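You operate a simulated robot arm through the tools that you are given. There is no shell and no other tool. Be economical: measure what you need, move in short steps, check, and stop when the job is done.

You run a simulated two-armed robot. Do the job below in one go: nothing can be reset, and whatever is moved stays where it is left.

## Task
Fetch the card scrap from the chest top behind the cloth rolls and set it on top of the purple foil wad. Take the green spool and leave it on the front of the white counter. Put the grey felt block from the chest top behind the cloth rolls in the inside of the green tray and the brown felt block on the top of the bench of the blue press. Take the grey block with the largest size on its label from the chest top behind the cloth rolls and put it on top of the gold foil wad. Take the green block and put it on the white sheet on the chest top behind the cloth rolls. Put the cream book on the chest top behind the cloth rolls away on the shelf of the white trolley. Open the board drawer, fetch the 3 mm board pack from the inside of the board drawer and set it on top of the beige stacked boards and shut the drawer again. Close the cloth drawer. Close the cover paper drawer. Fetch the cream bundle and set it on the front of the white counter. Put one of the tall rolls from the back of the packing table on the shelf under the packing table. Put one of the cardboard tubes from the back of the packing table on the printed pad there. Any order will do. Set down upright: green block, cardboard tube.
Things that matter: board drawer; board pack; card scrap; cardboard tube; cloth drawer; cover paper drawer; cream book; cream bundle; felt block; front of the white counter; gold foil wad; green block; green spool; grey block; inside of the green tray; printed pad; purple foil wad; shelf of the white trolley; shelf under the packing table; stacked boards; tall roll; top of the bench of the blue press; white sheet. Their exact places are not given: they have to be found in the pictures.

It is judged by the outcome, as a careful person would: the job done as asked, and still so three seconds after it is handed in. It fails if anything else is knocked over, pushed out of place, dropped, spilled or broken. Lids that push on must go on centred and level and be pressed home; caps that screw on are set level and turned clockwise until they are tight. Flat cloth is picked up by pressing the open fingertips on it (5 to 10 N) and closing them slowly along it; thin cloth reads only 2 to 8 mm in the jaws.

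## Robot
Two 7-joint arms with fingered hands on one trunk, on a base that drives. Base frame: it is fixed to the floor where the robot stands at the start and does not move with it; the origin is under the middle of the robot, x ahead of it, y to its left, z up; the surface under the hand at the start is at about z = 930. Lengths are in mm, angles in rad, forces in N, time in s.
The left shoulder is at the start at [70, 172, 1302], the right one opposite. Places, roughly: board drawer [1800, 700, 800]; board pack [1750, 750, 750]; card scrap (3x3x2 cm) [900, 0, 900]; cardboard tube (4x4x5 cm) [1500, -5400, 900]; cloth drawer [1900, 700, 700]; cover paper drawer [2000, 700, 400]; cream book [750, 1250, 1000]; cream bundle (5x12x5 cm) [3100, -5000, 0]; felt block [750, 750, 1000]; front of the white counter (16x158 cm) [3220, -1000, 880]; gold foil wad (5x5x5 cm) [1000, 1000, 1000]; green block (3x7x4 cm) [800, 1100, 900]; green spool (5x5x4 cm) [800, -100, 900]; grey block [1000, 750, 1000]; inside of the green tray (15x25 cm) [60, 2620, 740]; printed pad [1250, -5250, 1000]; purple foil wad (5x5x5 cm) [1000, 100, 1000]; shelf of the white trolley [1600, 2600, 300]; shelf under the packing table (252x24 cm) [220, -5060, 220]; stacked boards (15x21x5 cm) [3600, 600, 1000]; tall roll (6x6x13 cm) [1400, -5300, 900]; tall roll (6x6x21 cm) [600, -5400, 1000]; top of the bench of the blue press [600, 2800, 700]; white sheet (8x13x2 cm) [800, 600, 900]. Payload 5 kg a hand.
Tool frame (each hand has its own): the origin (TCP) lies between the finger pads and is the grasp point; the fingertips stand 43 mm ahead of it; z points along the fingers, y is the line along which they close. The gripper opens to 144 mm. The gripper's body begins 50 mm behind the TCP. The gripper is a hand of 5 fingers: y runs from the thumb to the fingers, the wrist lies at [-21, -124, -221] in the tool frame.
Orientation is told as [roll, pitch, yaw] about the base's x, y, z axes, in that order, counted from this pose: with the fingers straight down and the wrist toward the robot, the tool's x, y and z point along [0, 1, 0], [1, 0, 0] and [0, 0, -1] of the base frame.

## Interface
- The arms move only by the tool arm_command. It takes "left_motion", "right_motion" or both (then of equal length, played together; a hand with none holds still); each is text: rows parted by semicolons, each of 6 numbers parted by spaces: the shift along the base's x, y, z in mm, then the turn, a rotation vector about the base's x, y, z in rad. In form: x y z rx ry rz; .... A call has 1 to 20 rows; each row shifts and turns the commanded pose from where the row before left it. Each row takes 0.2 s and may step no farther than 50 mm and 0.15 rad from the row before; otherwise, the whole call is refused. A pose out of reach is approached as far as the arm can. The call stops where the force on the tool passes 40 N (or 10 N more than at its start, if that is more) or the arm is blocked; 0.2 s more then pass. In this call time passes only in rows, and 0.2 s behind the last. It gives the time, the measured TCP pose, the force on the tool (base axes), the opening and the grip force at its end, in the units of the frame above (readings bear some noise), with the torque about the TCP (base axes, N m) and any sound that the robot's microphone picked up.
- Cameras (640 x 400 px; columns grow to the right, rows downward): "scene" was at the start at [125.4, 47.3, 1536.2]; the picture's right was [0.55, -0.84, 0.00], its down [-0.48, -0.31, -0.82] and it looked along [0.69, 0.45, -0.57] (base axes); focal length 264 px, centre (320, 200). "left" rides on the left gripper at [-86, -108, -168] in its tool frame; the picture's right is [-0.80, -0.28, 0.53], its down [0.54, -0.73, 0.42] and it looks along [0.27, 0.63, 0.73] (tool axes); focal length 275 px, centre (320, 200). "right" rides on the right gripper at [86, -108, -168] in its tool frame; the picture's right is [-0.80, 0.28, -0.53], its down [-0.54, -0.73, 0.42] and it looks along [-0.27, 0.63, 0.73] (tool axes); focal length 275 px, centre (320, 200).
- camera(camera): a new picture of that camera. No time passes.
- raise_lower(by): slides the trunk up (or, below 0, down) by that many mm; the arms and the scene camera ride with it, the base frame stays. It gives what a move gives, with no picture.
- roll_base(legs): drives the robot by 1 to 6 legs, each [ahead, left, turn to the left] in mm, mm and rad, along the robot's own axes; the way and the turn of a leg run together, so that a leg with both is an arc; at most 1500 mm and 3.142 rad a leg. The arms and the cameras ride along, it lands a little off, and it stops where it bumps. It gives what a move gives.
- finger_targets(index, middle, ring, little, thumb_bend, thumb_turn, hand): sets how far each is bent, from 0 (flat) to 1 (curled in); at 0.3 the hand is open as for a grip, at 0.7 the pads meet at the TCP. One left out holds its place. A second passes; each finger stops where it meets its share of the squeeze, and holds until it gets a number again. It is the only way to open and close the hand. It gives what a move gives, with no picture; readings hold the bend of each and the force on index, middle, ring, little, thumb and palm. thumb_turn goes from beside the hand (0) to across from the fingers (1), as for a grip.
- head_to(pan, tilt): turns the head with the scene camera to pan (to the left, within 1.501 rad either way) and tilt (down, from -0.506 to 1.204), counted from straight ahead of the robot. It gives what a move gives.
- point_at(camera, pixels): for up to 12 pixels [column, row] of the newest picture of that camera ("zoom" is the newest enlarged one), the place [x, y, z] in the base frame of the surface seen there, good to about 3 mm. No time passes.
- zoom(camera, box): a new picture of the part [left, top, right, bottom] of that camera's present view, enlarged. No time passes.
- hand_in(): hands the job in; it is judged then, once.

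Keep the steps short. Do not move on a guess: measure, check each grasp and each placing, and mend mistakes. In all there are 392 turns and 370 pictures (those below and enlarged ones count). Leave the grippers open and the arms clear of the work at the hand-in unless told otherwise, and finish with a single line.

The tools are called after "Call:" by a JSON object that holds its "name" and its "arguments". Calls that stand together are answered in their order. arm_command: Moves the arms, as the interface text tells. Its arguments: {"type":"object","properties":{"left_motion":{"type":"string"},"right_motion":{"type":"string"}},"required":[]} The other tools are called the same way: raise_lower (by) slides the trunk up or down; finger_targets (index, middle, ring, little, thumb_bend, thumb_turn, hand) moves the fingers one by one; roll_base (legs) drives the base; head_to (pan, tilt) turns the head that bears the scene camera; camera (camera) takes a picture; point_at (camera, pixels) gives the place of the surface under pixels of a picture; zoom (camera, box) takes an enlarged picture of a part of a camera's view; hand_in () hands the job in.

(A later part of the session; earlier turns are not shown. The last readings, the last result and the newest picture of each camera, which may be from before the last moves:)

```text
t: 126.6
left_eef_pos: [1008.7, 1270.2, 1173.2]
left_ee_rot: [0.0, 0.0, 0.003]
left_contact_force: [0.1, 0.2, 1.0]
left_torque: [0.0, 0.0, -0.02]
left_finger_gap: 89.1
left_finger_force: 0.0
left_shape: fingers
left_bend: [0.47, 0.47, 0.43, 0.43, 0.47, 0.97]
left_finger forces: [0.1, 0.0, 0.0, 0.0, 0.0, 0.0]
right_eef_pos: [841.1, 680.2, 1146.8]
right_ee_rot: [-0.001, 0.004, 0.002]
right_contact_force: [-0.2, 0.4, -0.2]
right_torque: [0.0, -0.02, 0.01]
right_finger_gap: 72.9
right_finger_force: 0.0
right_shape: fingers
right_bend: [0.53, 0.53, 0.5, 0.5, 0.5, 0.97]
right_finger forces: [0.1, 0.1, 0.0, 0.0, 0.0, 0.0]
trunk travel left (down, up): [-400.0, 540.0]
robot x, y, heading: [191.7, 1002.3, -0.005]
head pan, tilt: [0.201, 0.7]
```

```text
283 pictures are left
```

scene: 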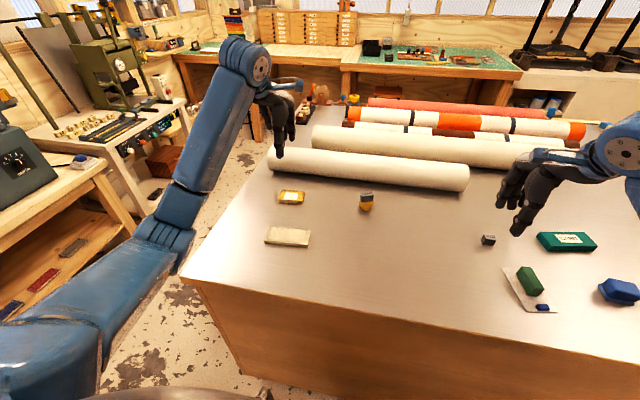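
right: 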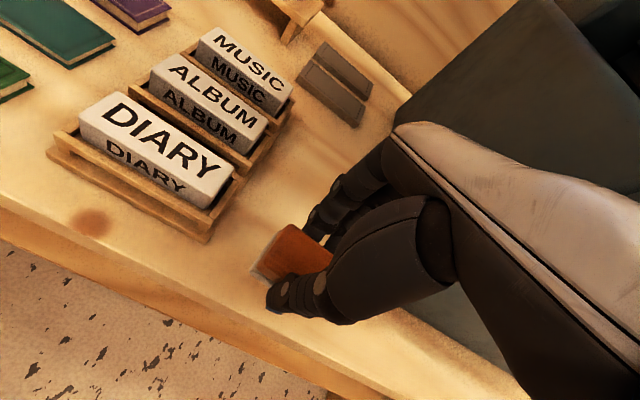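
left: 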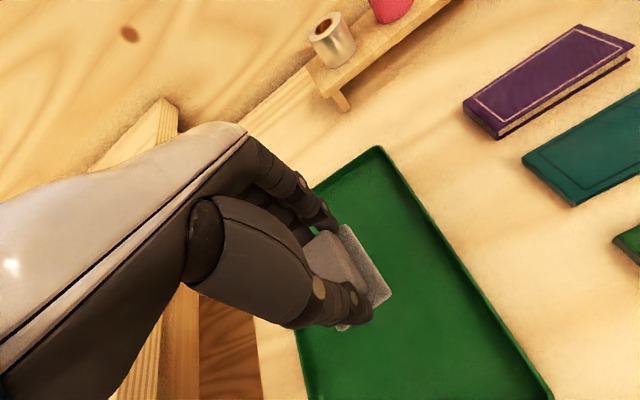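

Call:
{"name": "zoom", "arguments": {"camera": "scene", "box": [250, 215, 330, 260]}}

Call:
{"name": "point_at", "arguments": {"camera": "zoom", "pixels": [[155, 110], [455, 120], [470, 220], [130, 210], [300, 160], [465, 250], [135, 235], [300, 260], [480, 130]]}}

```text
8.00 times, centred on (290, 238) of scene
```

zoom: 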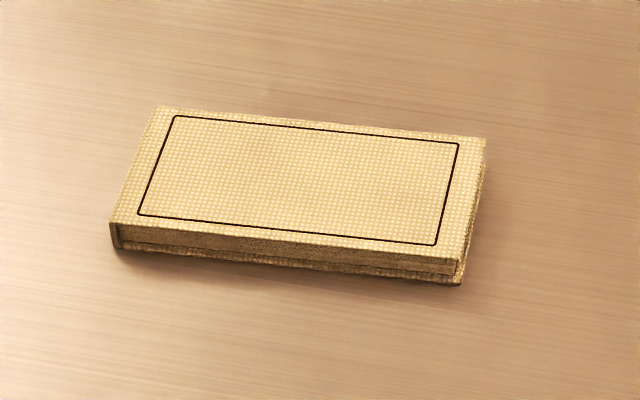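

```text
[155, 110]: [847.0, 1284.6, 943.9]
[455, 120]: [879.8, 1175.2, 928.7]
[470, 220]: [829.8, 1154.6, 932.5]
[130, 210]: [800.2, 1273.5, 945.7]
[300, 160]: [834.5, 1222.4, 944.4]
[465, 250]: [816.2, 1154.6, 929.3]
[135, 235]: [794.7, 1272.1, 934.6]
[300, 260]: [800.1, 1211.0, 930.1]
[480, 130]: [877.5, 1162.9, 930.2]
```

I bring the left hand above the book for closer measuring.

Call:
{"name": "arm_command", "arguments": {"left_motion": "-45 -13 0 0 0 0; -45 -13 0 0 0 0; -45 -13 0 0 0 0; -46 -13 -10 0 0 0; 0 0 -40 0 0 0"}}

Call:
{"name": "finger_targets", "arguments": {"hand": "left", "index": 0.4, "middle": 0.4, "ring": 0.4, "little": 0.4, "thumb_bend": 0.4}}

Call:
{"name": "camera", "arguments": {"camera": "left"}}

```text
t: 127.8
left_eef_pos: [828.7, 1220.7, 1122.9]
left_ee_rot: [-0.002, 0.002, 0.003]
left_contact_force: [1.2, 0.6, 0.1]
left_torque: [-0.04, 0.05, -0.02]
left_finger_gap: 89.2
left_finger_force: 0.2
left_shape: fingers
left_bend: [0.47, 0.47, 0.43, 0.43, 0.47, 0.97]
left_finger forces: [0.0, 0.0, 0.0, 0.0, 0.0, 0.0]
right_eef_pos: [843.7, 681.7, 1146.6]
right_ee_rot: [0.001, 0.006, 0.001]
right_contact_force: [0.8, 0.3, -0.1]
right_torque: [-0.05, 0.05, -0.04]
right_finger_gap: 73.0
right_finger_force: 0.0
right_shape: fingers
right_bend: [0.53, 0.53, 0.5, 0.5, 0.5, 0.97]
right_finger forces: [0.0, 0.0, 0.0, 0.0, 0.0, 0.0]
trunk travel left (down, up): [-400.0, 540.0]
robot x, y, heading: [189.0, 1002.5, -0.002]
head pan, tilt: [0.201, 0.7]
```

```text
t: 128.8
left_eef_pos: [829.1, 1219.1, 1123.6]
left_ee_rot: [-0.002, -0.001, 0.002]
left_contact_force: [0.8, 0.9, -0.2]
left_torque: [0.01, 0.02, -0.01]
left_finger_gap: 114.1
left_finger_force: 0.1
left_shape: fingers
left_bend: [0.4, 0.4, 0.4, 0.4, 0.4, 0.97]
left_finger forces: [0.0, 0.0, 0.0, 0.0, 0.0, 0.0]
right_eef_pos: [841.4, 680.2, 1146.5]
right_ee_rot: [-0.001, 0.002, 0.0]
right_contact_force: [0.9, 0.1, 0.0]
right_torque: [-0.02, -0.01, -0.03]
right_finger_gap: 73.1
right_finger_force: 0.0
right_shape: fingers
right_bend: [0.53, 0.53, 0.5, 0.5, 0.5, 0.97]
right_finger forces: [0.0, 0.1, 0.0, 0.0, 0.1, 0.0]
trunk travel left (down, up): [-400.0, 540.0]
robot x, y, heading: [191.6, 1003.0, -0.001]
head pan, tilt: [0.201, 0.7]
```

```text
281 pictures are left
```

left: 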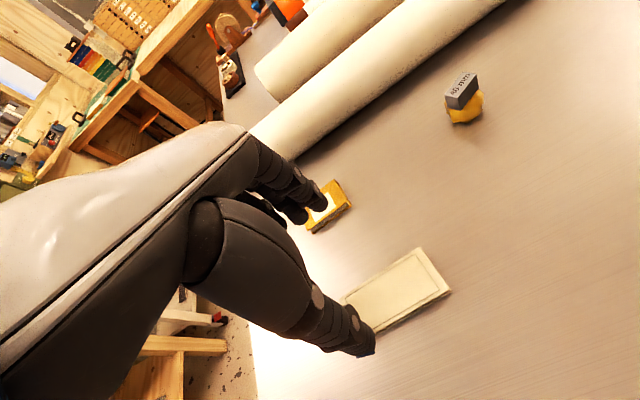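

Call:
{"name": "point_at", "arguments": {"camera": "left", "pixels": [[418, 251], [447, 291], [380, 325], [348, 297], [395, 285], [420, 300], [385, 275], [442, 293], [432, 265]]}}

Call:
{"name": "zoom", "arguments": {"camera": "left", "box": [320, 230, 470, 345]}}

```text
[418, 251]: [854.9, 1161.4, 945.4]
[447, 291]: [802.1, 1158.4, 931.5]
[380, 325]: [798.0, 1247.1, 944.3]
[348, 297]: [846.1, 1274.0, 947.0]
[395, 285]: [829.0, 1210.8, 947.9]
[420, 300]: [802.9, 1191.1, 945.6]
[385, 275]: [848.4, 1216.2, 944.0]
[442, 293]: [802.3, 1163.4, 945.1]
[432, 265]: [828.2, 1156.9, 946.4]
```

```text
3.48 times, centred on (395, 288) of left
```

zoom: 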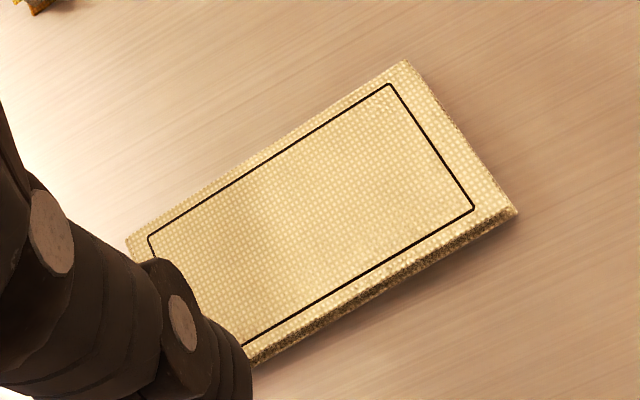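

Book: x 798–852, y 1155–1285, 15 mm thick. Lower with TCP at (826,1207) to z≈981 and grip across 55 mm.

Call:
{"name": "arm_command", "arguments": {"left_motion": "-3 -12 -40 0 0 0; 0 0 -40 0 0 0; 0 0 -40 0 0 0; 0 0 -21 0 0 0"}}

Call:
{"name": "finger_targets", "arguments": {"hand": "left", "index": 0.6, "middle": 0.6, "ring": 0.6, "little": 0.6, "thumb_bend": 0.6}}

Call:
{"name": "zoom", "arguments": {"camera": "left", "box": [260, 180, 460, 340]}}

```text
t: 129.8
left_eef_pos: [826.6, 1205.1, 983.2]
left_ee_rot: [-0.002, -0.001, 0.002]
left_contact_force: [-0.6, -0.4, -0.6]
left_torque: [-0.02, -0.01, 0.0]
left_finger_gap: 114.1
left_finger_force: 0.2
left_shape: fingers
left_bend: [0.4, 0.4, 0.4, 0.4, 0.4, 0.97]
left_finger forces: [0.0, 0.0, 0.0, 0.0, 0.0, 0.0]
right_eef_pos: [841.4, 679.2, 1147.3]
right_ee_rot: [0.0, 0.003, 0.001]
right_contact_force: [-0.2, 0.1, -0.1]
right_torque: [0.02, -0.05, 0.02]
right_finger_gap: 73.1
right_finger_force: 0.1
right_shape: fingers
right_bend: [0.53, 0.53, 0.5, 0.5, 0.5, 0.97]
right_finger forces: [0.1, 0.1, 0.1, 0.1, 0.1, 0.0]
trunk travel left (down, up): [-400.0, 540.0]
robot x, y, heading: [188.2, 1001.8, 0.005]
head pan, tilt: [0.201, 0.7]
```

```text
t: 130.8
left_eef_pos: [825.4, 1207.8, 982.3]
left_ee_rot: [0.0, -0.001, 0.002]
left_contact_force: [0.9, 0.3, 0.4]
left_torque: [0.04, 0.05, 0.0]
left_finger_gap: 62.1
left_finger_force: 9.0
left_shape: fingers
left_bend: [0.56, 0.58, 0.59, 0.6, 0.55, 0.97]
left_finger forces: [4.7, 3.5, 0.9, 0.1, 8.7, 0.1]
right_eef_pos: [841.0, 680.9, 1146.4]
right_ee_rot: [0.0, 0.004, 0.003]
right_contact_force: [-0.7, -0.2, 0.7]
right_torque: [-0.02, -0.01, -0.05]
right_finger_gap: 72.9
right_finger_force: 0.1
right_shape: fingers
right_bend: [0.53, 0.53, 0.5, 0.5, 0.5, 0.97]
right_finger forces: [0.1, 0.0, 0.0, 0.0, 0.0, 0.0]
trunk travel left (down, up): [-400.0, 540.0]
robot x, y, heading: [186.6, 999.6, 0.002]
head pan, tilt: [0.201, 0.7]
```

```text
2.50 times, centred on (360, 260) of left
```

zoom: 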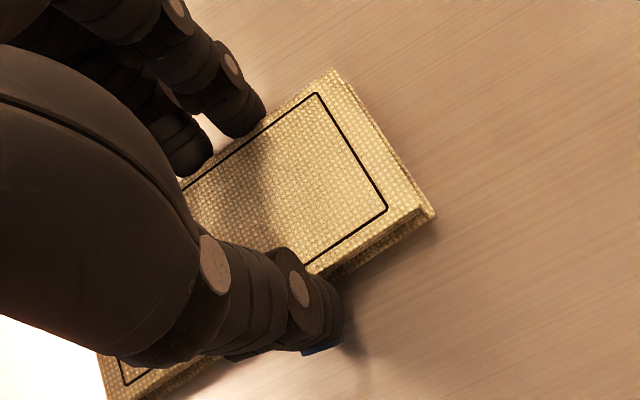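

Contact at ~58 mm. Squeeze harder with all fingers and lift slightly.

Call:
{"name": "finger_targets", "arguments": {"hand": "left", "index": 0.69, "middle": 0.69, "ring": 0.69, "little": 0.69, "thumb_bend": 0.7}}

Call:
{"name": "arm_command", "arguments": {"left_motion": "0 0 15 0 0 0; 0 0 30 0 0 0"}}

Call:
{"name": "camera", "arguments": {"camera": "left"}}

Call:
{"name": "zoom", "arguments": {"camera": "scene", "box": [180, 140, 360, 260]}}

```text
t: 131.8
left_eef_pos: [825.7, 1207.3, 983.4]
left_ee_rot: [0.0, 0.0, 0.004]
left_contact_force: [2.4, 0.7, 6.8]
left_torque: [0.11, 0.19, -0.11]
left_finger_gap: 60.8
left_finger_force: 23.9
left_shape: fingers
left_bend: [0.6, 0.63, 0.66, 0.69, 0.54, 0.95]
left_finger forces: [11.0, 9.0, 3.9, 0.0, 22.2, 0.0]
right_eef_pos: [841.9, 681.0, 1146.6]
right_ee_rot: [-0.001, 0.003, 0.001]
right_contact_force: [-0.1, 0.2, -0.2]
right_torque: [0.0, -0.05, -0.03]
right_finger_gap: 73.0
right_finger_force: 0.0
right_shape: fingers
right_bend: [0.53, 0.53, 0.5, 0.5, 0.5, 0.97]
right_finger forces: [0.0, 0.1, 0.0, 0.0, 0.0, 0.0]
trunk travel left (down, up): [-400.0, 540.0]
robot x, y, heading: [190.4, 1001.1, -0.001]
head pan, tilt: [0.201, 0.7]
```

```text
t: 132.4
left_eef_pos: [825.1, 1208.2, 1026.6]
left_ee_rot: [0.001, -0.001, 0.005]
left_contact_force: [-0.6, -1.0, -0.8]
left_torque: [0.0, -0.03, -0.04]
left_finger_gap: 60.4
left_finger_force: 20.5
left_shape: fingers
left_bend: [0.6, 0.64, 0.68, 0.69, 0.54, 0.95]
left_finger forces: [11.2, 8.0, 2.8, 0.1, 19.1, 0.0]
right_eef_pos: [840.6, 679.1, 1147.6]
right_ee_rot: [0.0, 0.003, 0.003]
right_contact_force: [-0.4, 0.1, -0.1]
right_torque: [-0.04, 0.0, 0.0]
right_finger_gap: 72.9
right_finger_force: 0.0
right_shape: fingers
right_bend: [0.53, 0.53, 0.5, 0.5, 0.5, 0.97]
right_finger forces: [0.1, 0.0, 0.0, 0.0, 0.0, 0.0]
trunk travel left (down, up): [-400.0, 540.0]
robot x, y, heading: [188.0, 1002.5, 0.003]
head pan, tilt: [0.201, 0.7]
```

```text
278 pictures are left
```

left: 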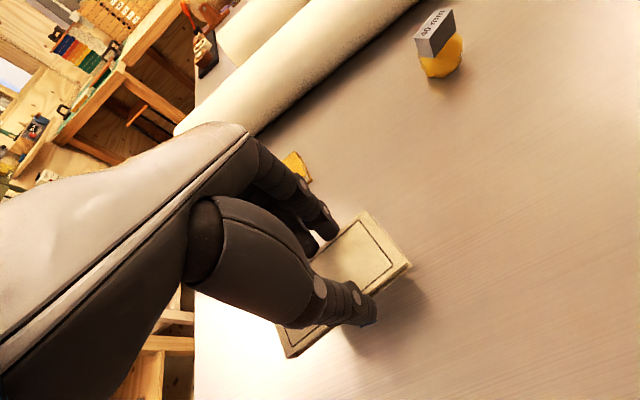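

```text
3.33 times, centred on (270, 200) of scene
```

zoom: 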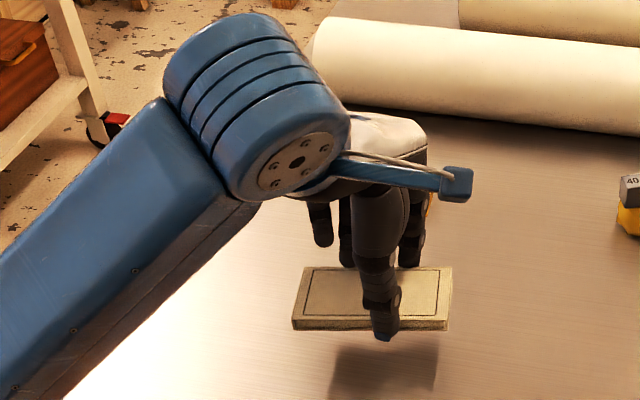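

Book held level. Raise it and drive: back off, go left to y≈1800, ahead along the aisle to x≈1700.

Call:
{"name": "arm_command", "arguments": {"left_motion": "0 0 40 0 0 0; 0 0 40 0 0 0; 0 0 40 0 0 0"}}

Call:
{"name": "roll_base", "arguments": {"legs": [[-300, 0, 0], [0, 800, 0], [600, 0, 0]]}}

Call:
{"name": "head_to", "arguments": {"pan": 0.1, "tilt": 0.5}}

Call:
{"name": "camera", "arguments": {"camera": "scene"}}

```text
t: 133.2
left_eef_pos: [825.0, 1207.3, 1147.9]
left_ee_rot: [-0.002, 0.001, 0.003]
left_contact_force: [-0.8, 0.4, -1.1]
left_torque: [-0.02, -0.04, 0.04]
left_finger_gap: 60.5
left_finger_force: 20.4
left_shape: fingers
left_bend: [0.6, 0.64, 0.68, 0.69, 0.54, 0.95]
left_finger forces: [11.1, 8.0, 2.4, 0.0, 19.0, 0.0]
right_eef_pos: [841.2, 680.9, 1146.1]
right_ee_rot: [-0.001, 0.004, 0.002]
right_contact_force: [-0.5, 0.2, -0.7]
right_torque: [0.02, -0.02, -0.02]
right_finger_gap: 72.7
right_finger_force: 0.1
right_shape: fingers
right_bend: [0.53, 0.53, 0.5, 0.5, 0.5, 0.97]
right_finger forces: [0.0, 0.1, 0.0, 0.0, 0.0, 0.1]
trunk travel left (down, up): [-400.0, 540.0]
robot x, y, heading: [191.8, 1002.3, 0.002]
head pan, tilt: [0.201, 0.7]
```

```text
t: 142.1
left_eef_pos: [1119.3, 2005.9, 1147.9]
left_ee_rot: [0.0, 0.0, -0.001]
left_contact_force: [-0.4, 0.2, -0.9]
left_torque: [-0.02, -0.02, 0.0]
left_finger_gap: 60.1
left_finger_force: 20.0
left_shape: fingers
left_bend: [0.6, 0.64, 0.68, 0.69, 0.54, 0.95]
left_finger forces: [11.1, 8.0, 2.5, 0.0, 19.1, 0.0]
right_eef_pos: [1134.4, 1480.4, 1147.9]
right_ee_rot: [0.0, 0.002, 0.0]
right_contact_force: [-0.9, 0.0, -0.2]
right_torque: [0.02, -0.02, 0.0]
right_finger_gap: 73.2
right_finger_force: 0.1
right_shape: fingers
right_bend: [0.53, 0.53, 0.5, 0.5, 0.5, 0.97]
right_finger forces: [0.1, 0.1, 0.0, 0.0, 0.0, 0.0]
trunk travel left (down, up): [-400.0, 540.0]
robot x, y, heading: [481.6, 1802.3, 0.001]
head pan, tilt: [0.201, 0.7]
```

```text
t: 142.8
left_eef_pos: [1120.0, 2007.5, 1148.1]
left_ee_rot: [-0.001, -0.002, 0.002]
left_contact_force: [0.6, 0.6, -0.7]
left_torque: [0.03, 0.01, -0.02]
left_finger_gap: 60.3
left_finger_force: 19.9
left_shape: fingers
left_bend: [0.6, 0.64, 0.68, 0.69, 0.54, 0.95]
left_finger forces: [11.1, 8.0, 2.5, 0.0, 19.0, 0.0]
right_eef_pos: [1135.0, 1480.5, 1146.5]
right_ee_rot: [0.0, 0.003, 0.001]
right_contact_force: [0.2, 0.4, -0.1]
right_torque: [0.01, -0.01, -0.01]
right_finger_gap: 73.0
right_finger_force: 0.0
right_shape: fingers
right_bend: [0.53, 0.53, 0.5, 0.5, 0.5, 0.97]
right_finger forces: [0.0, 0.0, 0.1, 0.0, 0.0, 0.0]
trunk travel left (down, up): [-400.0, 540.0]
robot x, y, heading: [479.1, 1801.2, 0.001]
head pan, tilt: [0.099, 0.499]
```

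```text
276 pictures are left
```

scene: 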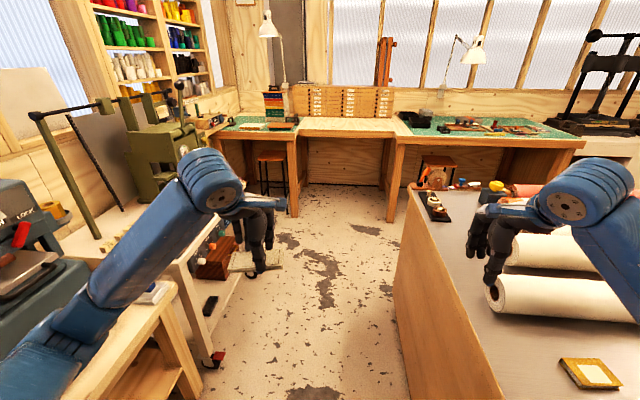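

Aisle is clear. Ahead 1250, then right 120, and turn left to face the trolley.

Call:
{"name": "roll_base", "arguments": {"legs": [[1250, 0, 0], [0, -120, 0], [0, 0, 1.57]]}}

Call:
{"name": "head_to", "arguments": {"pan": 0.2, "tilt": 0.75}}

Call:
{"name": "camera", "arguments": {"camera": "scene"}}

```text
t: 146.1
left_eef_pos: [1583.6, 1954.1, 1153.2]
left_ee_rot: [-0.009, -0.011, -0.132]
left_contact_force: [0.7, 0.0, -1.4]
left_torque: [-0.05, 0.08, -0.03]
left_finger_gap: 60.3
left_finger_force: 19.9
left_shape: fingers
left_bend: [0.6, 0.64, 0.68, 0.69, 0.54, 0.95]
left_finger forces: [11.0, 8.0, 2.3, 0.1, 18.8, 0.0]
right_eef_pos: [1529.9, 1422.1, 1170.8]
right_ee_rot: [-0.016, -0.027, -0.141]
right_contact_force: [-0.2, -0.1, 0.8]
right_torque: [0.01, -0.05, -0.02]
right_finger_gap: 73.2
right_finger_force: 0.0
right_shape: fingers
right_bend: [0.53, 0.53, 0.5, 0.5, 0.5, 0.98]
right_finger forces: [0.1, 0.0, 0.0, 0.0, 0.0, 0.0]
trunk travel left (down, up): [-400.0, 540.0]
robot x, y, heading: [932.7, 1821.9, -0.136]
head pan, tilt: [0.099, 0.499]
stopped in leg 1: the robot was blocked; the commanded pose is now the measured one
```

```text
t: 146.9
left_eef_pos: [1582.1, 1951.7, 1153.7]
left_ee_rot: [-0.013, -0.011, -0.134]
left_contact_force: [-0.2, -0.7, -1.6]
left_torque: [-0.01, 0.0, -0.02]
left_finger_gap: 60.1
left_finger_force: 19.8
left_shape: fingers
left_bend: [0.6, 0.64, 0.68, 0.69, 0.54, 0.95]
left_finger forces: [11.2, 8.0, 2.2, 0.1, 18.7, 0.0]
right_eef_pos: [1528.4, 1423.6, 1171.3]
right_ee_rot: [-0.019, -0.026, -0.139]
right_contact_force: [0.4, 0.2, 0.0]
right_torque: [-0.01, 0.01, -0.02]
right_finger_gap: 72.9
right_finger_force: 0.0
right_shape: fingers
right_bend: [0.53, 0.53, 0.5, 0.5, 0.5, 0.98]
right_finger forces: [0.0, 0.0, 0.0, 0.0, 0.0, 0.0]
trunk travel left (down, up): [-400.0, 540.0]
robot x, y, heading: [932.2, 1821.2, -0.137]
head pan, tilt: [0.201, 0.75]
```

```text
275 pictures are left
```

scene: 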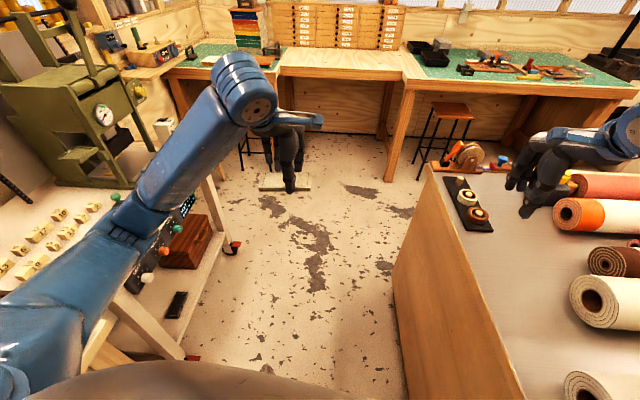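

The base was blocked at x≈932 and turned slightly right. I must find what it touched. Measure the surroundings.

Call:
{"name": "point_at", "arguments": {"camera": "scene", "pixels": [[440, 200], [480, 300], [515, 380], [428, 180], [560, 215], [570, 300], [585, 385], [150, 330], [175, 300], [540, 190]]}}

Call:
{"name": "head_to", "arguments": {"pan": -0.9, "tilt": 0.8}}

Call:
{"name": "camera", "arguments": {"camera": "scene"}}

Call:
{"name": "head_to", "arguments": {"pan": 1.1, "tilt": 0.6}}

Call:
{"name": "camera", "arguments": {"camera": "scene"}}

```text
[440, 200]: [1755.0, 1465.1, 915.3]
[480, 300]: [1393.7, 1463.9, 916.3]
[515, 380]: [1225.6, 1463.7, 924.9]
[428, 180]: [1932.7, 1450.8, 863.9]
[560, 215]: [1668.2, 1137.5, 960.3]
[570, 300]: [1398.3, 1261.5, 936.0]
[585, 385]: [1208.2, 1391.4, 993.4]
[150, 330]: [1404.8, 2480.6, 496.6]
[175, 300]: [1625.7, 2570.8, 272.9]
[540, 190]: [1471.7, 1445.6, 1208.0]
```

```text
t: 148.2
left_eef_pos: [1583.6, 1949.3, 1153.9]
left_ee_rot: [-0.011, -0.011, -0.136]
left_contact_force: [-0.6, -0.7, -1.3]
left_torque: [-0.03, 0.04, 0.0]
left_finger_gap: 60.2
left_finger_force: 19.9
left_shape: fingers
left_bend: [0.6, 0.64, 0.68, 0.69, 0.54, 0.95]
left_finger forces: [11.2, 8.1, 2.2, 0.0, 18.7, 0.0]
right_eef_pos: [1529.6, 1421.3, 1171.6]
right_ee_rot: [-0.016, -0.026, -0.141]
right_contact_force: [-0.6, -0.4, -0.6]
right_torque: [0.03, 0.03, -0.02]
right_finger_gap: 73.0
right_finger_force: 0.0
right_shape: fingers
right_bend: [0.53, 0.53, 0.5, 0.5, 0.5, 0.98]
right_finger forces: [0.0, 0.0, 0.1, 0.1, 0.0, 0.0]
trunk travel left (down, up): [-400.0, 540.0]
robot x, y, heading: [934.4, 1823.9, -0.134]
head pan, tilt: [-0.901, 0.799]
```

```text
274 pictures are left
```

scene: 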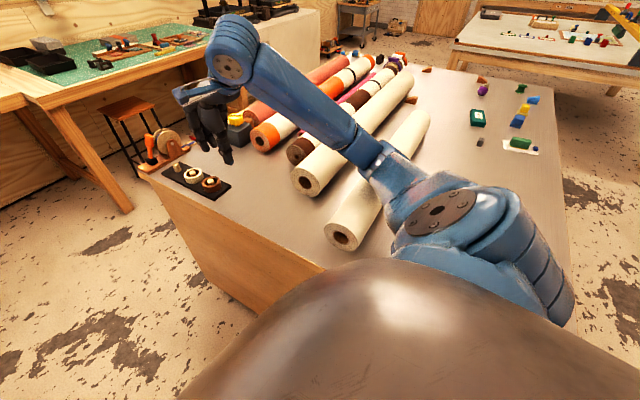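

```text
t: 150.1
left_eef_pos: [1584.3, 1950.0, 1154.1]
left_ee_rot: [-0.012, -0.009, -0.136]
left_contact_force: [-0.3, -0.2, -1.3]
left_torque: [-0.02, 0.0, 0.0]
left_finger_gap: 60.2
left_finger_force: 19.9
left_shape: fingers
left_bend: [0.6, 0.64, 0.68, 0.69, 0.54, 0.95]
left_finger forces: [11.1, 8.0, 2.2, 0.1, 18.7, 0.0]
right_eef_pos: [1528.5, 1421.1, 1170.7]
right_ee_rot: [-0.018, -0.026, -0.142]
right_contact_force: [0.6, 0.1, -0.1]
right_torque: [0.01, 0.0, 0.02]
right_finger_gap: 73.2
right_finger_force: 0.0
right_shape: fingers
right_bend: [0.53, 0.53, 0.5, 0.5, 0.5, 0.98]
right_finger forces: [0.0, 0.0, 0.0, 0.0, 0.1, 0.0]
trunk travel left (down, up): [-400.0, 540.0]
robot x, y, heading: [935.7, 1818.4, -0.132]
head pan, tilt: [1.1, 0.6]
```

```text
273 pictures are left
```

scene: 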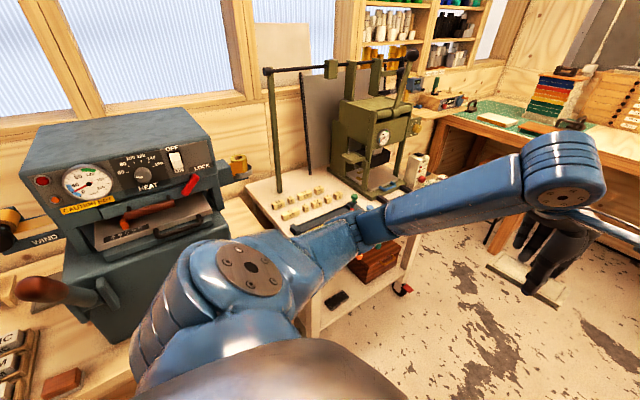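

The chest's north end is at y≈1464, so the right elbow likely touched the chest or a roll's end. I check whether the roll moved: its right end was at y≈685 before.

Call:
{"name": "head_to", "arguments": {"pan": -0.9, "tilt": 0.6}}

Call:
{"name": "camera", "arguments": {"camera": "scene"}}

Call:
{"name": "zoom", "arguments": {"camera": "scene", "box": [280, 120, 480, 290]}}

```text
t: 152.1
left_eef_pos: [1582.8, 1948.0, 1153.7]
left_ee_rot: [-0.013, -0.012, -0.136]
left_contact_force: [0.9, 0.5, -1.5]
left_torque: [0.0, -0.02, 0.01]
left_finger_gap: 60.4
left_finger_force: 20.0
left_shape: fingers
left_bend: [0.6, 0.64, 0.68, 0.69, 0.54, 0.95]
left_finger forces: [11.1, 8.0, 2.1, 0.1, 18.7, 0.0]
right_eef_pos: [1527.5, 1420.3, 1171.7]
right_ee_rot: [-0.019, -0.026, -0.143]
right_contact_force: [-0.8, 0.7, 0.3]
right_torque: [0.02, -0.03, 0.0]
right_finger_gap: 73.3
right_finger_force: 0.0
right_shape: fingers
right_bend: [0.53, 0.53, 0.5, 0.5, 0.5, 0.98]
right_finger forces: [0.0, 0.0, 0.1, 0.1, 0.0, 0.0]
trunk travel left (down, up): [-400.0, 540.0]
robot x, y, heading: [935.8, 1821.4, -0.136]
head pan, tilt: [-0.901, 0.6]
```

```text
272 pictures are left
```

scene: 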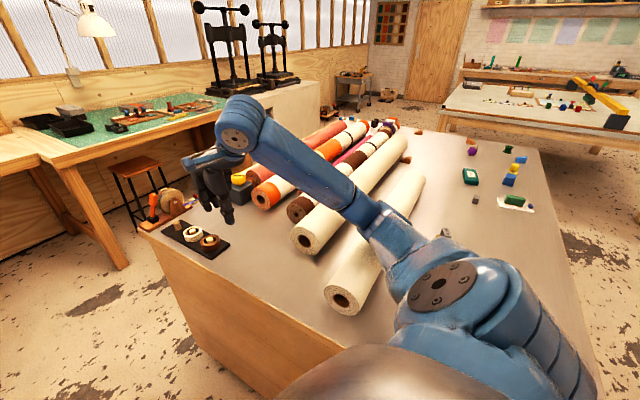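

```text
2.35 times, centred on (380, 205) of scene
```

zoom: 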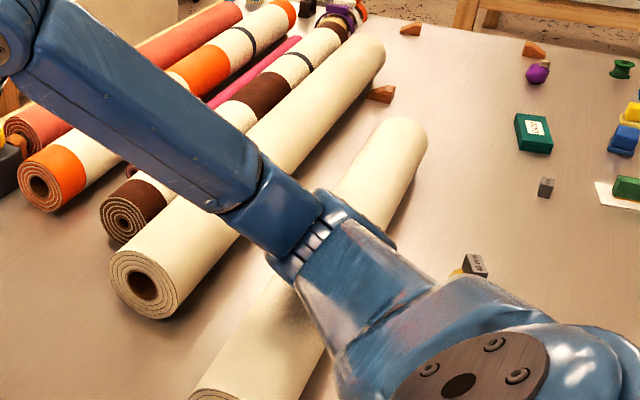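

Call:
{"name": "point_at", "arguments": {"camera": "scene", "pixels": [[345, 272], [375, 270], [410, 180], [420, 180], [415, 172], [328, 292], [310, 215], [395, 143], [335, 240], [370, 185], [425, 190]]}}

```text
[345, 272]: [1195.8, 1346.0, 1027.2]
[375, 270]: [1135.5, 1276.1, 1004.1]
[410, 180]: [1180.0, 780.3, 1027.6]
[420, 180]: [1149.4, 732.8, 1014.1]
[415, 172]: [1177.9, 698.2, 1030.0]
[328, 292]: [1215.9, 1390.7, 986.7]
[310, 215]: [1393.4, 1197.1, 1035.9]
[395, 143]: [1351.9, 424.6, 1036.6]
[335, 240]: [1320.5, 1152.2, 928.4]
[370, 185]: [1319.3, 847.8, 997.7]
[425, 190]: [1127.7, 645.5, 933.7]
```

Call:
{"name": "point_at", "arguments": {"camera": "scene", "pixels": [[440, 290], [400, 300], [410, 320], [400, 250], [365, 195], [500, 290], [550, 340], [390, 265], [400, 330]]}}

```text
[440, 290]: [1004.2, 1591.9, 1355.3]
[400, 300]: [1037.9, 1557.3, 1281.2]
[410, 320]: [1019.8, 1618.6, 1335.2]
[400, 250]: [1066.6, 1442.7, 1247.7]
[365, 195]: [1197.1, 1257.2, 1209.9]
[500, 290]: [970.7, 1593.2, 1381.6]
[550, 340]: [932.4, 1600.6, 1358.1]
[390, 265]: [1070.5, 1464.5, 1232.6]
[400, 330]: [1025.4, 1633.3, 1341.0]
```

The roll's far end is unchanged (698 vs 701) and the elbows are above everything (z≈1210), so it was most likely the base grazing the chest end. I sidestep left 80 and straighten.

Call:
{"name": "roll_base", "arguments": {"legs": [[0, 80, 0], [0, 0, 0.136]]}}

Call:
{"name": "head_to", "arguments": {"pan": 0.9, "tilt": 0.7}}

Call:
{"name": "camera", "arguments": {"camera": "scene"}}

```text
t: 153.7
left_eef_pos: [1564.1, 2028.2, 1153.6]
left_ee_rot: [0.003, -0.001, -0.097]
left_contact_force: [3.4, 0.0, -5.1]
left_torque: [-0.09, 0.28, -0.07]
left_finger_gap: 60.3
left_finger_force: 20.0
left_shape: fingers
left_bend: [0.6, 0.64, 0.68, 0.69, 0.54, 0.95]
left_finger forces: [11.2, 8.1, 2.0, 0.0, 18.4, 0.0]
right_eef_pos: [1527.9, 1482.2, 1170.9]
right_ee_rot: [-0.022, -0.03, -0.123]
right_contact_force: [3.2, -3.4, -1.0]
right_torque: [0.24, 0.21, 0.0]
right_finger_gap: 73.1
right_finger_force: 0.2
right_shape: fingers
right_bend: [0.53, 0.53, 0.5, 0.5, 0.5, 0.98]
right_finger forces: [0.1, 0.1, 0.1, 0.0, 0.0, 0.1]
trunk travel left (down, up): [-400.0, 540.0]
robot x, y, heading: [916.6, 1893.1, -0.099]
head pan, tilt: [-0.901, 0.6]
```

```text
t: 155.5
left_eef_pos: [1558.0, 2027.4, 1154.0]
left_ee_rot: [0.002, -0.007, -0.097]
left_contact_force: [0.1, 0.1, -0.4]
left_torque: [-0.02, 0.04, 0.01]
left_finger_gap: 60.0
left_finger_force: 20.2
left_shape: fingers
left_bend: [0.6, 0.64, 0.68, 0.69, 0.54, 0.95]
left_finger forces: [11.1, 8.0, 2.1, 0.0, 18.7, 0.0]
right_eef_pos: [1521.4, 1483.1, 1169.9]
right_ee_rot: [-0.026, -0.032, -0.122]
right_contact_force: [-0.5, 1.1, -0.1]
right_torque: [0.04, 0.02, -0.02]
right_finger_gap: 73.1
right_finger_force: 0.1
right_shape: fingers
right_bend: [0.53, 0.53, 0.5, 0.5, 0.5, 0.98]
right_finger forces: [0.0, 0.0, 0.0, 0.0, 0.0, 0.0]
trunk travel left (down, up): [-400.0, 540.0]
robot x, y, heading: [915.6, 1887.8, -0.094]
head pan, tilt: [0.901, 0.7]
```

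```text
270 pictures are left
```

scene: 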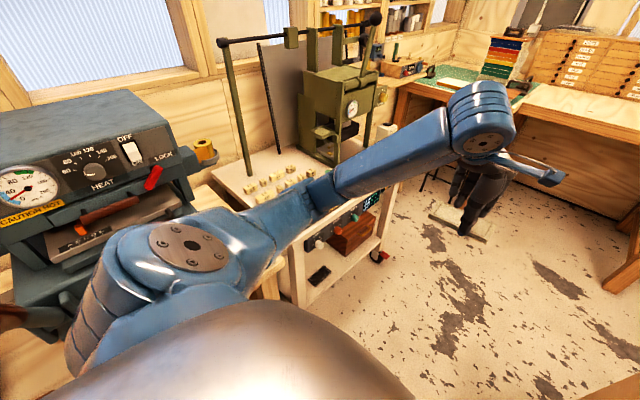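

The turn was impeded again. I measure the left arm's elbow and the things near it.

Call:
{"name": "point_at", "arguments": {"camera": "scene", "pixels": [[320, 190], [290, 225], [255, 240], [185, 245], [120, 270], [60, 330], [100, 340], [260, 180], [300, 230], [15, 310], [255, 285], [180, 205]]}}

Call:
{"name": "head_to", "arguments": {"pan": 1.45, "tilt": 1.0}}

Call:
{"name": "camera", "arguments": {"camera": "scene"}}

```text
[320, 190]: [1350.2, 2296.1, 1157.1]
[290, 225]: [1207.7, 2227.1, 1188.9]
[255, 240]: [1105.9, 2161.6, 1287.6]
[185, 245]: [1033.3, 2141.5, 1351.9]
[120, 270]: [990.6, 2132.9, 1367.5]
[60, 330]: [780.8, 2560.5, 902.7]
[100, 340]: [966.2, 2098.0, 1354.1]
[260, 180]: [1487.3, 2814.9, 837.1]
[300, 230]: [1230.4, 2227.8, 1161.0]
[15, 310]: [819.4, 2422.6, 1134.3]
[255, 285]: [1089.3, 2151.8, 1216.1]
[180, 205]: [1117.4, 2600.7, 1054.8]
```

```text
t: 156.5
left_eef_pos: [1558.3, 2028.5, 1152.7]
left_ee_rot: [0.001, -0.008, -0.097]
left_contact_force: [0.2, 1.5, -0.9]
left_torque: [0.0, -0.01, 0.0]
left_finger_gap: 60.1
left_finger_force: 19.5
left_shape: fingers
left_bend: [0.6, 0.64, 0.68, 0.69, 0.54, 0.95]
left_finger forces: [11.2, 8.0, 2.1, 0.1, 18.7, 0.0]
right_eef_pos: [1523.0, 1481.8, 1172.1]
right_ee_rot: [-0.026, -0.036, -0.124]
right_contact_force: [0.5, 0.0, 0.3]
right_torque: [0.01, 0.0, 0.03]
right_finger_gap: 73.2
right_finger_force: 0.0
right_shape: fingers
right_bend: [0.53, 0.53, 0.5, 0.5, 0.5, 0.98]
right_finger forces: [0.0, 0.0, 0.1, 0.1, 0.0, 0.1]
trunk travel left (down, up): [-400.0, 540.0]
robot x, y, heading: [915.7, 1891.1, -0.094]
head pan, tilt: [1.45, 1.0]
```

```text
269 pictures are left
```

scene: 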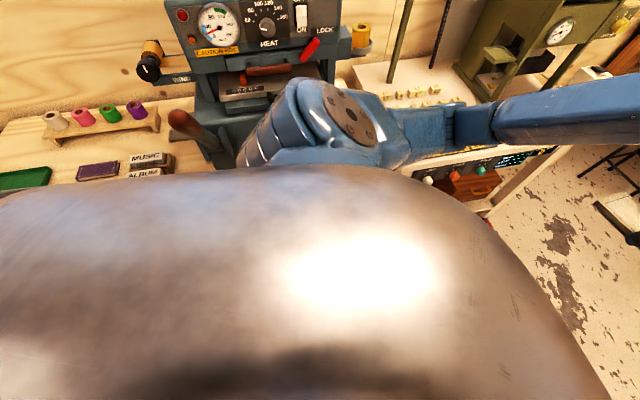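

Nothing touches on the left. I try the remaining turn again.

Call:
{"name": "roll_base", "arguments": {"legs": [[0, 0, 0.095]]}}

```text
t: 157.4
left_eef_pos: [1551.7, 2091.1, 1148.4]
left_ee_rot: [0.004, 0.003, 0.007]
left_contact_force: [0.4, -0.5, -0.8]
left_torque: [-0.03, 0.0, -0.01]
left_finger_gap: 60.0
left_finger_force: 19.7
left_shape: fingers
left_bend: [0.6, 0.64, 0.68, 0.69, 0.54, 0.95]
left_finger forces: [11.2, 8.0, 2.0, 0.0, 18.5, 0.1]
right_eef_pos: [1571.3, 1547.2, 1165.7]
right_ee_rot: [-0.023, -0.031, -0.019]
right_contact_force: [0.4, 0.2, 0.7]
right_torque: [0.0, -0.04, 0.03]
right_finger_gap: 73.1
right_finger_force: 0.0
right_shape: fingers
right_bend: [0.53, 0.53, 0.5, 0.5, 0.5, 0.98]
right_finger forces: [0.0, 0.0, 0.0, 0.1, 0.0, 0.1]
trunk travel left (down, up): [-400.0, 540.0]
robot x, y, heading: [917.3, 1893.1, 0.004]
head pan, tilt: [1.45, 1.0]
```

Straight again at (917, 1893). Continue ahead along y≈1880 to x≈1720.

Call:
{"name": "roll_base", "arguments": {"legs": [[400, 0, 0], [410, 0, 0]]}}

Call:
{"name": "head_to", "arguments": {"pan": 1.3, "tilt": 0.8}}

Call:
{"name": "camera", "arguments": {"camera": "scene"}}

```text
t: 162.0
left_eef_pos: [2360.6, 2091.1, 1147.7]
left_ee_rot: [0.011, 0.003, 0.008]
left_contact_force: [1.1, -0.2, -1.4]
left_torque: [-0.02, 0.02, -0.03]
left_finger_gap: 59.9
left_finger_force: 19.8
left_shape: fingers
left_bend: [0.6, 0.64, 0.68, 0.69, 0.54, 0.95]
left_finger forces: [10.9, 8.0, 2.0, 0.0, 18.3, 0.1]
right_eef_pos: [2380.5, 1545.2, 1164.2]
right_ee_rot: [-0.019, -0.028, -0.02]
right_contact_force: [-0.6, -1.0, -0.2]
right_torque: [0.03, 0.03, -0.03]
right_finger_gap: 73.1
right_finger_force: 0.0
right_shape: fingers
right_bend: [0.53, 0.53, 0.5, 0.5, 0.5, 0.98]
right_finger forces: [0.0, 0.0, 0.0, 0.0, 0.0, 0.1]
trunk travel left (down, up): [-400.0, 540.0]
robot x, y, heading: [1725.4, 1897.8, 0.006]
head pan, tilt: [1.45, 1.0]
```

```text
t: 162.8
left_eef_pos: [2361.4, 2089.1, 1148.1]
left_ee_rot: [0.011, 0.001, 0.007]
left_contact_force: [-0.8, 0.8, 0.5]
left_torque: [-0.05, -0.01, -0.03]
left_finger_gap: 60.5
left_finger_force: 19.6
left_shape: fingers
left_bend: [0.6, 0.64, 0.68, 0.69, 0.54, 0.95]
left_finger forces: [11.0, 8.0, 2.0, 0.1, 18.3, 0.1]
right_eef_pos: [2379.7, 1545.1, 1164.7]
right_ee_rot: [-0.016, -0.028, -0.019]
right_contact_force: [-0.2, -0.5, 0.5]
right_torque: [-0.02, 0.01, -0.01]
right_finger_gap: 73.0
right_finger_force: 0.1
right_shape: fingers
right_bend: [0.53, 0.53, 0.5, 0.5, 0.5, 0.98]
right_finger forces: [0.0, 0.0, 0.0, 0.0, 0.0, 0.1]
trunk travel left (down, up): [-400.0, 540.0]
robot x, y, heading: [1729.1, 1894.2, 0.002]
head pan, tilt: [1.3, 0.799]
```

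```text
268 pictures are left
```

scene: 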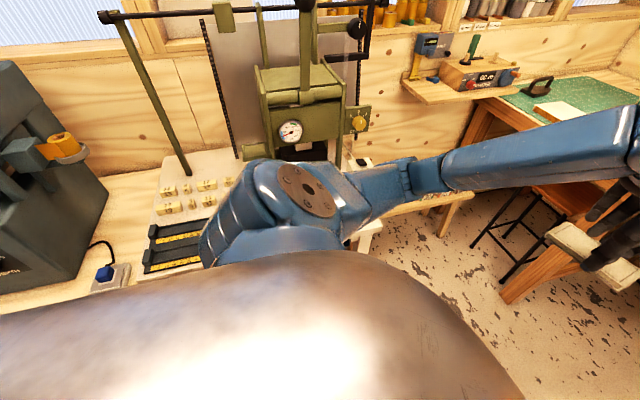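

I lower the trunk 400 and test bringing the left hand low and close, here over free floor.

Call:
{"name": "raise_lower", "arguments": {"by": -400}}

Call:
{"name": "arm_command", "arguments": {"left_motion": "-15 5 -40 0 0 0; -15 5 -40 0 0 0; -15 5 -40 0 0 0; -15 5 -40 0 0 0; -15 5 -40 0 0 0; -15 5 -40 0 0 0; -15 5 -40 0 0 0; -15 0 -30 0 0 0; -15 0 -30 0 0 0"}}

Call:
{"name": "head_to", "arguments": {"pan": 0.3, "tilt": 0.8}}

Call:
{"name": "camera", "arguments": {"camera": "scene"}}

```text
t: 164.6
left_eef_pos: [2455.7, 1986.2, 1051.5]
left_ee_rot: [-0.035, -0.198, 0.084]
left_contact_force: [-1.0, 8.7, 6.6]
left_torque: [-0.52, 0.05, -0.23]
left_finger_gap: 14.1
left_finger_force: 0.1
left_shape: fingers
left_bend: [0.69, 0.69, 0.69, 0.69, 0.67, 0.98]
left_finger forces: [0.0, 0.0, 0.0, 0.0, 0.1, 0.0]
right_eef_pos: [2501.5, 1449.1, 1071.4]
right_ee_rot: [-0.112, -0.095, 0.076]
right_contact_force: [-2.9, 1.0, 6.0]
right_torque: [-0.22, -0.17, -0.11]
right_finger_gap: 72.9
right_finger_force: 0.0
right_shape: fingers
right_bend: [0.53, 0.53, 0.5, 0.5, 0.5, 0.97]
right_finger forces: [0.1, 0.0, 0.0, 0.0, 0.0, 0.1]
trunk travel left (down, up): [-242.0, 698.0]
robot x, y, heading: [1809.2, 1827.2, 0.111]
head pan, tilt: [1.3, 0.799]
stopped: the arm was blocked; the commanded pose is now the measured one
```

```text
t: 164.9
left_eef_pos: [2485.6, 1888.8, 999.2]
left_ee_rot: [0.093, -0.112, 0.054]
left_contact_force: [-0.9, 9.8, 5.4]
left_torque: [-0.82, 0.08, -0.19]
left_finger_gap: 14.5
left_finger_force: 0.1
left_shape: fingers
left_bend: [0.69, 0.69, 0.69, 0.69, 0.67, 0.98]
left_finger forces: [0.0, 0.0, 0.0, 0.0, 0.0, 0.0]
right_eef_pos: [2562.8, 1354.2, 997.3]
right_ee_rot: [0.025, -0.103, 0.061]
right_contact_force: [1.3, 0.6, 7.7]
right_torque: [-0.25, 0.32, -0.08]
right_finger_gap: 73.0
right_finger_force: 0.0
right_shape: fingers
right_bend: [0.53, 0.53, 0.5, 0.5, 0.5, 0.97]
right_finger forces: [0.1, 0.0, 0.1, 0.0, 0.0, 0.1]
trunk travel left (down, up): [-242.0, 698.0]
robot x, y, heading: [1852.5, 1801.5, 0.113]
head pan, tilt: [1.3, 0.799]
stopped in row 1 (right hand): the arm was blocked; the commanded pose is now the measured one
```

```text
t: 166.2
left_eef_pos: [2454.7, 1944.0, 998.1]
left_ee_rot: [0.07, -0.108, 0.067]
left_contact_force: [0.9, -1.1, -0.4]
left_torque: [-0.01, -0.01, 0.01]
left_finger_gap: 14.5
left_finger_force: 0.2
left_shape: fingers
left_bend: [0.69, 0.69, 0.69, 0.69, 0.67, 0.98]
left_finger forces: [0.0, 0.1, 0.1, 0.0, 0.0, 0.1]
right_eef_pos: [2541.9, 1410.7, 1015.9]
right_ee_rot: [-0.002, -0.11, 0.079]
right_contact_force: [0.5, 0.7, -0.2]
right_torque: [0.01, 0.03, -0.02]
right_finger_gap: 73.3
right_finger_force: 0.0
right_shape: fingers
right_bend: [0.53, 0.53, 0.5, 0.5, 0.5, 0.97]
right_finger forces: [0.1, 0.1, 0.0, 0.1, 0.0, 0.1]
trunk travel left (down, up): [-242.0, 698.0]
robot x, y, heading: [1828.6, 1821.6, 0.131]
head pan, tilt: [0.3, 0.799]
```

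```text
267 pictures are left
```

scene: 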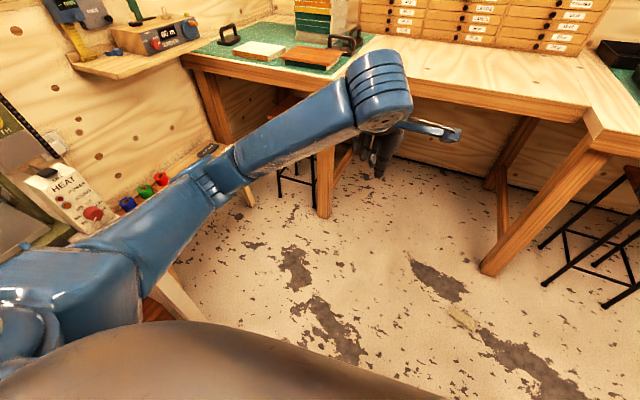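

The left elbow came down on the trolley, which pushed the robot and the book dropped. I raise the trunk at once and inspect.

Call:
{"name": "raise_lower", "arguments": {"by": 158}}

Call:
{"name": "camera", "arguments": {"camera": "scene"}}

Call:
{"name": "zoom", "arguments": {"camera": "scene", "box": [380, 230, 560, 350]}}

```text
t: 168.0
left_eef_pos: [2455.7, 1944.1, 1156.6]
left_ee_rot: [0.066, -0.109, 0.065]
left_contact_force: [0.7, 0.6, -1.3]
left_torque: [-0.01, -0.01, -0.03]
left_finger_gap: 14.5
left_finger_force: 0.0
left_shape: fingers
left_bend: [0.69, 0.69, 0.69, 0.69, 0.67, 0.98]
left_finger forces: [0.1, 0.0, 0.0, 0.1, 0.0, 0.0]
right_eef_pos: [2542.5, 1411.2, 1174.1]
right_ee_rot: [-0.003, -0.109, 0.078]
right_contact_force: [-0.7, 0.1, 0.0]
right_torque: [0.05, -0.01, 0.0]
right_finger_gap: 73.4
right_finger_force: 0.0
right_shape: fingers
right_bend: [0.53, 0.53, 0.5, 0.5, 0.5, 0.97]
right_finger forces: [0.0, 0.0, 0.1, 0.1, 0.0, 0.0]
trunk travel left (down, up): [-400.0, 540.0]
robot x, y, heading: [1828.0, 1822.4, 0.129]
head pan, tilt: [0.3, 0.799]
```

```text
266 pictures are left
```

scene: 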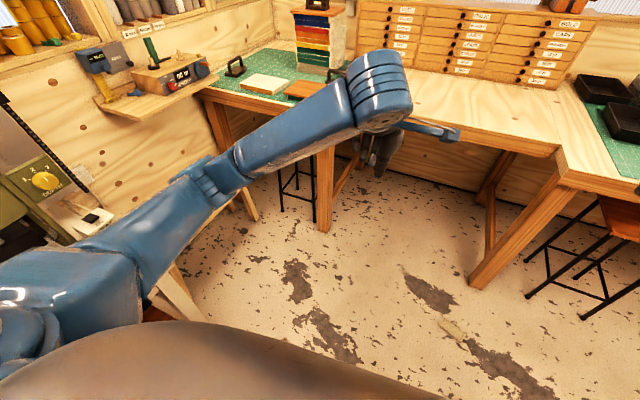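

```text
3.33 times, centred on (470, 290) of scene
```

zoom: 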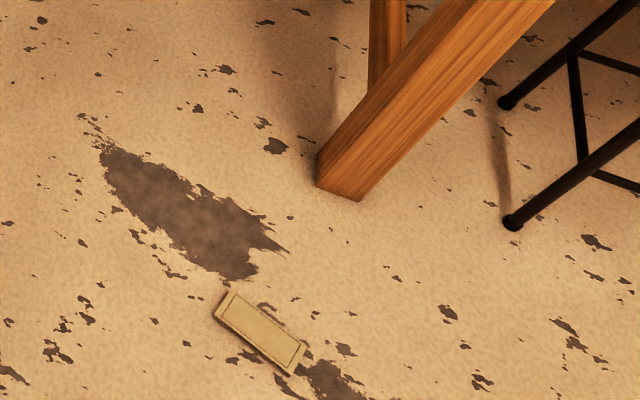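

The book lies on the floor. I locate it and look at the trolley for damage.

Call:
{"name": "point_at", "arguments": {"camera": "zoom", "pixels": [[262, 330], [230, 295], [300, 345], [285, 368], [222, 318], [340, 190]]}}

Call:
{"name": "head_to", "arguments": {"pan": 1.1, "tilt": 0.6}}

Call:
{"name": "camera", "arguments": {"camera": "scene"}}

```text
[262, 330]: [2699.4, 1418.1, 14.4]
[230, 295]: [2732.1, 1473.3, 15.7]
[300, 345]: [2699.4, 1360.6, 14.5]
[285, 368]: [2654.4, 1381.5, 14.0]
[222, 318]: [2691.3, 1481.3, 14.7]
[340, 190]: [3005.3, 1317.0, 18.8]
```

```text
t: 169.2
left_eef_pos: [2456.6, 1944.0, 1157.1]
left_ee_rot: [0.069, -0.109, 0.068]
left_contact_force: [0.3, -0.5, 0.3]
left_torque: [0.01, -0.02, 0.02]
left_finger_gap: 14.5
left_finger_force: 0.0
left_shape: fingers
left_bend: [0.69, 0.69, 0.69, 0.69, 0.67, 0.98]
left_finger forces: [0.0, 0.0, 0.0, 0.0, 0.0, 0.0]
right_eef_pos: [2541.5, 1410.9, 1173.3]
right_ee_rot: [-0.001, -0.109, 0.08]
right_contact_force: [0.2, 0.2, -0.2]
right_torque: [0.03, 0.01, 0.01]
right_finger_gap: 73.1
right_finger_force: 0.0
right_shape: fingers
right_bend: [0.53, 0.53, 0.5, 0.5, 0.5, 0.97]
right_finger forces: [0.0, 0.0, 0.1, 0.1, 0.0, 0.0]
trunk travel left (down, up): [-400.0, 540.0]
robot x, y, heading: [1830.0, 1826.6, 0.13]
head pan, tilt: [1.1, 0.6]
```

```text
264 pictures are left
```

scene: 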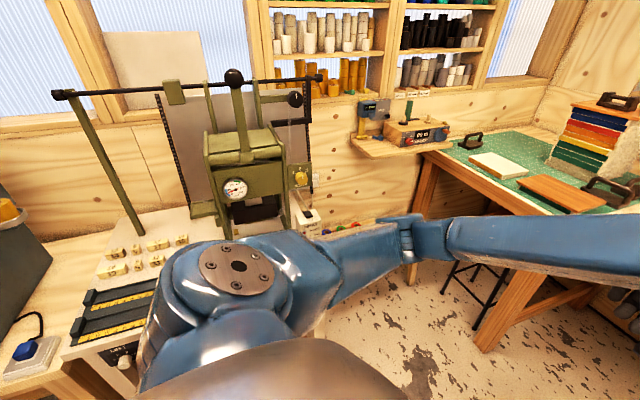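

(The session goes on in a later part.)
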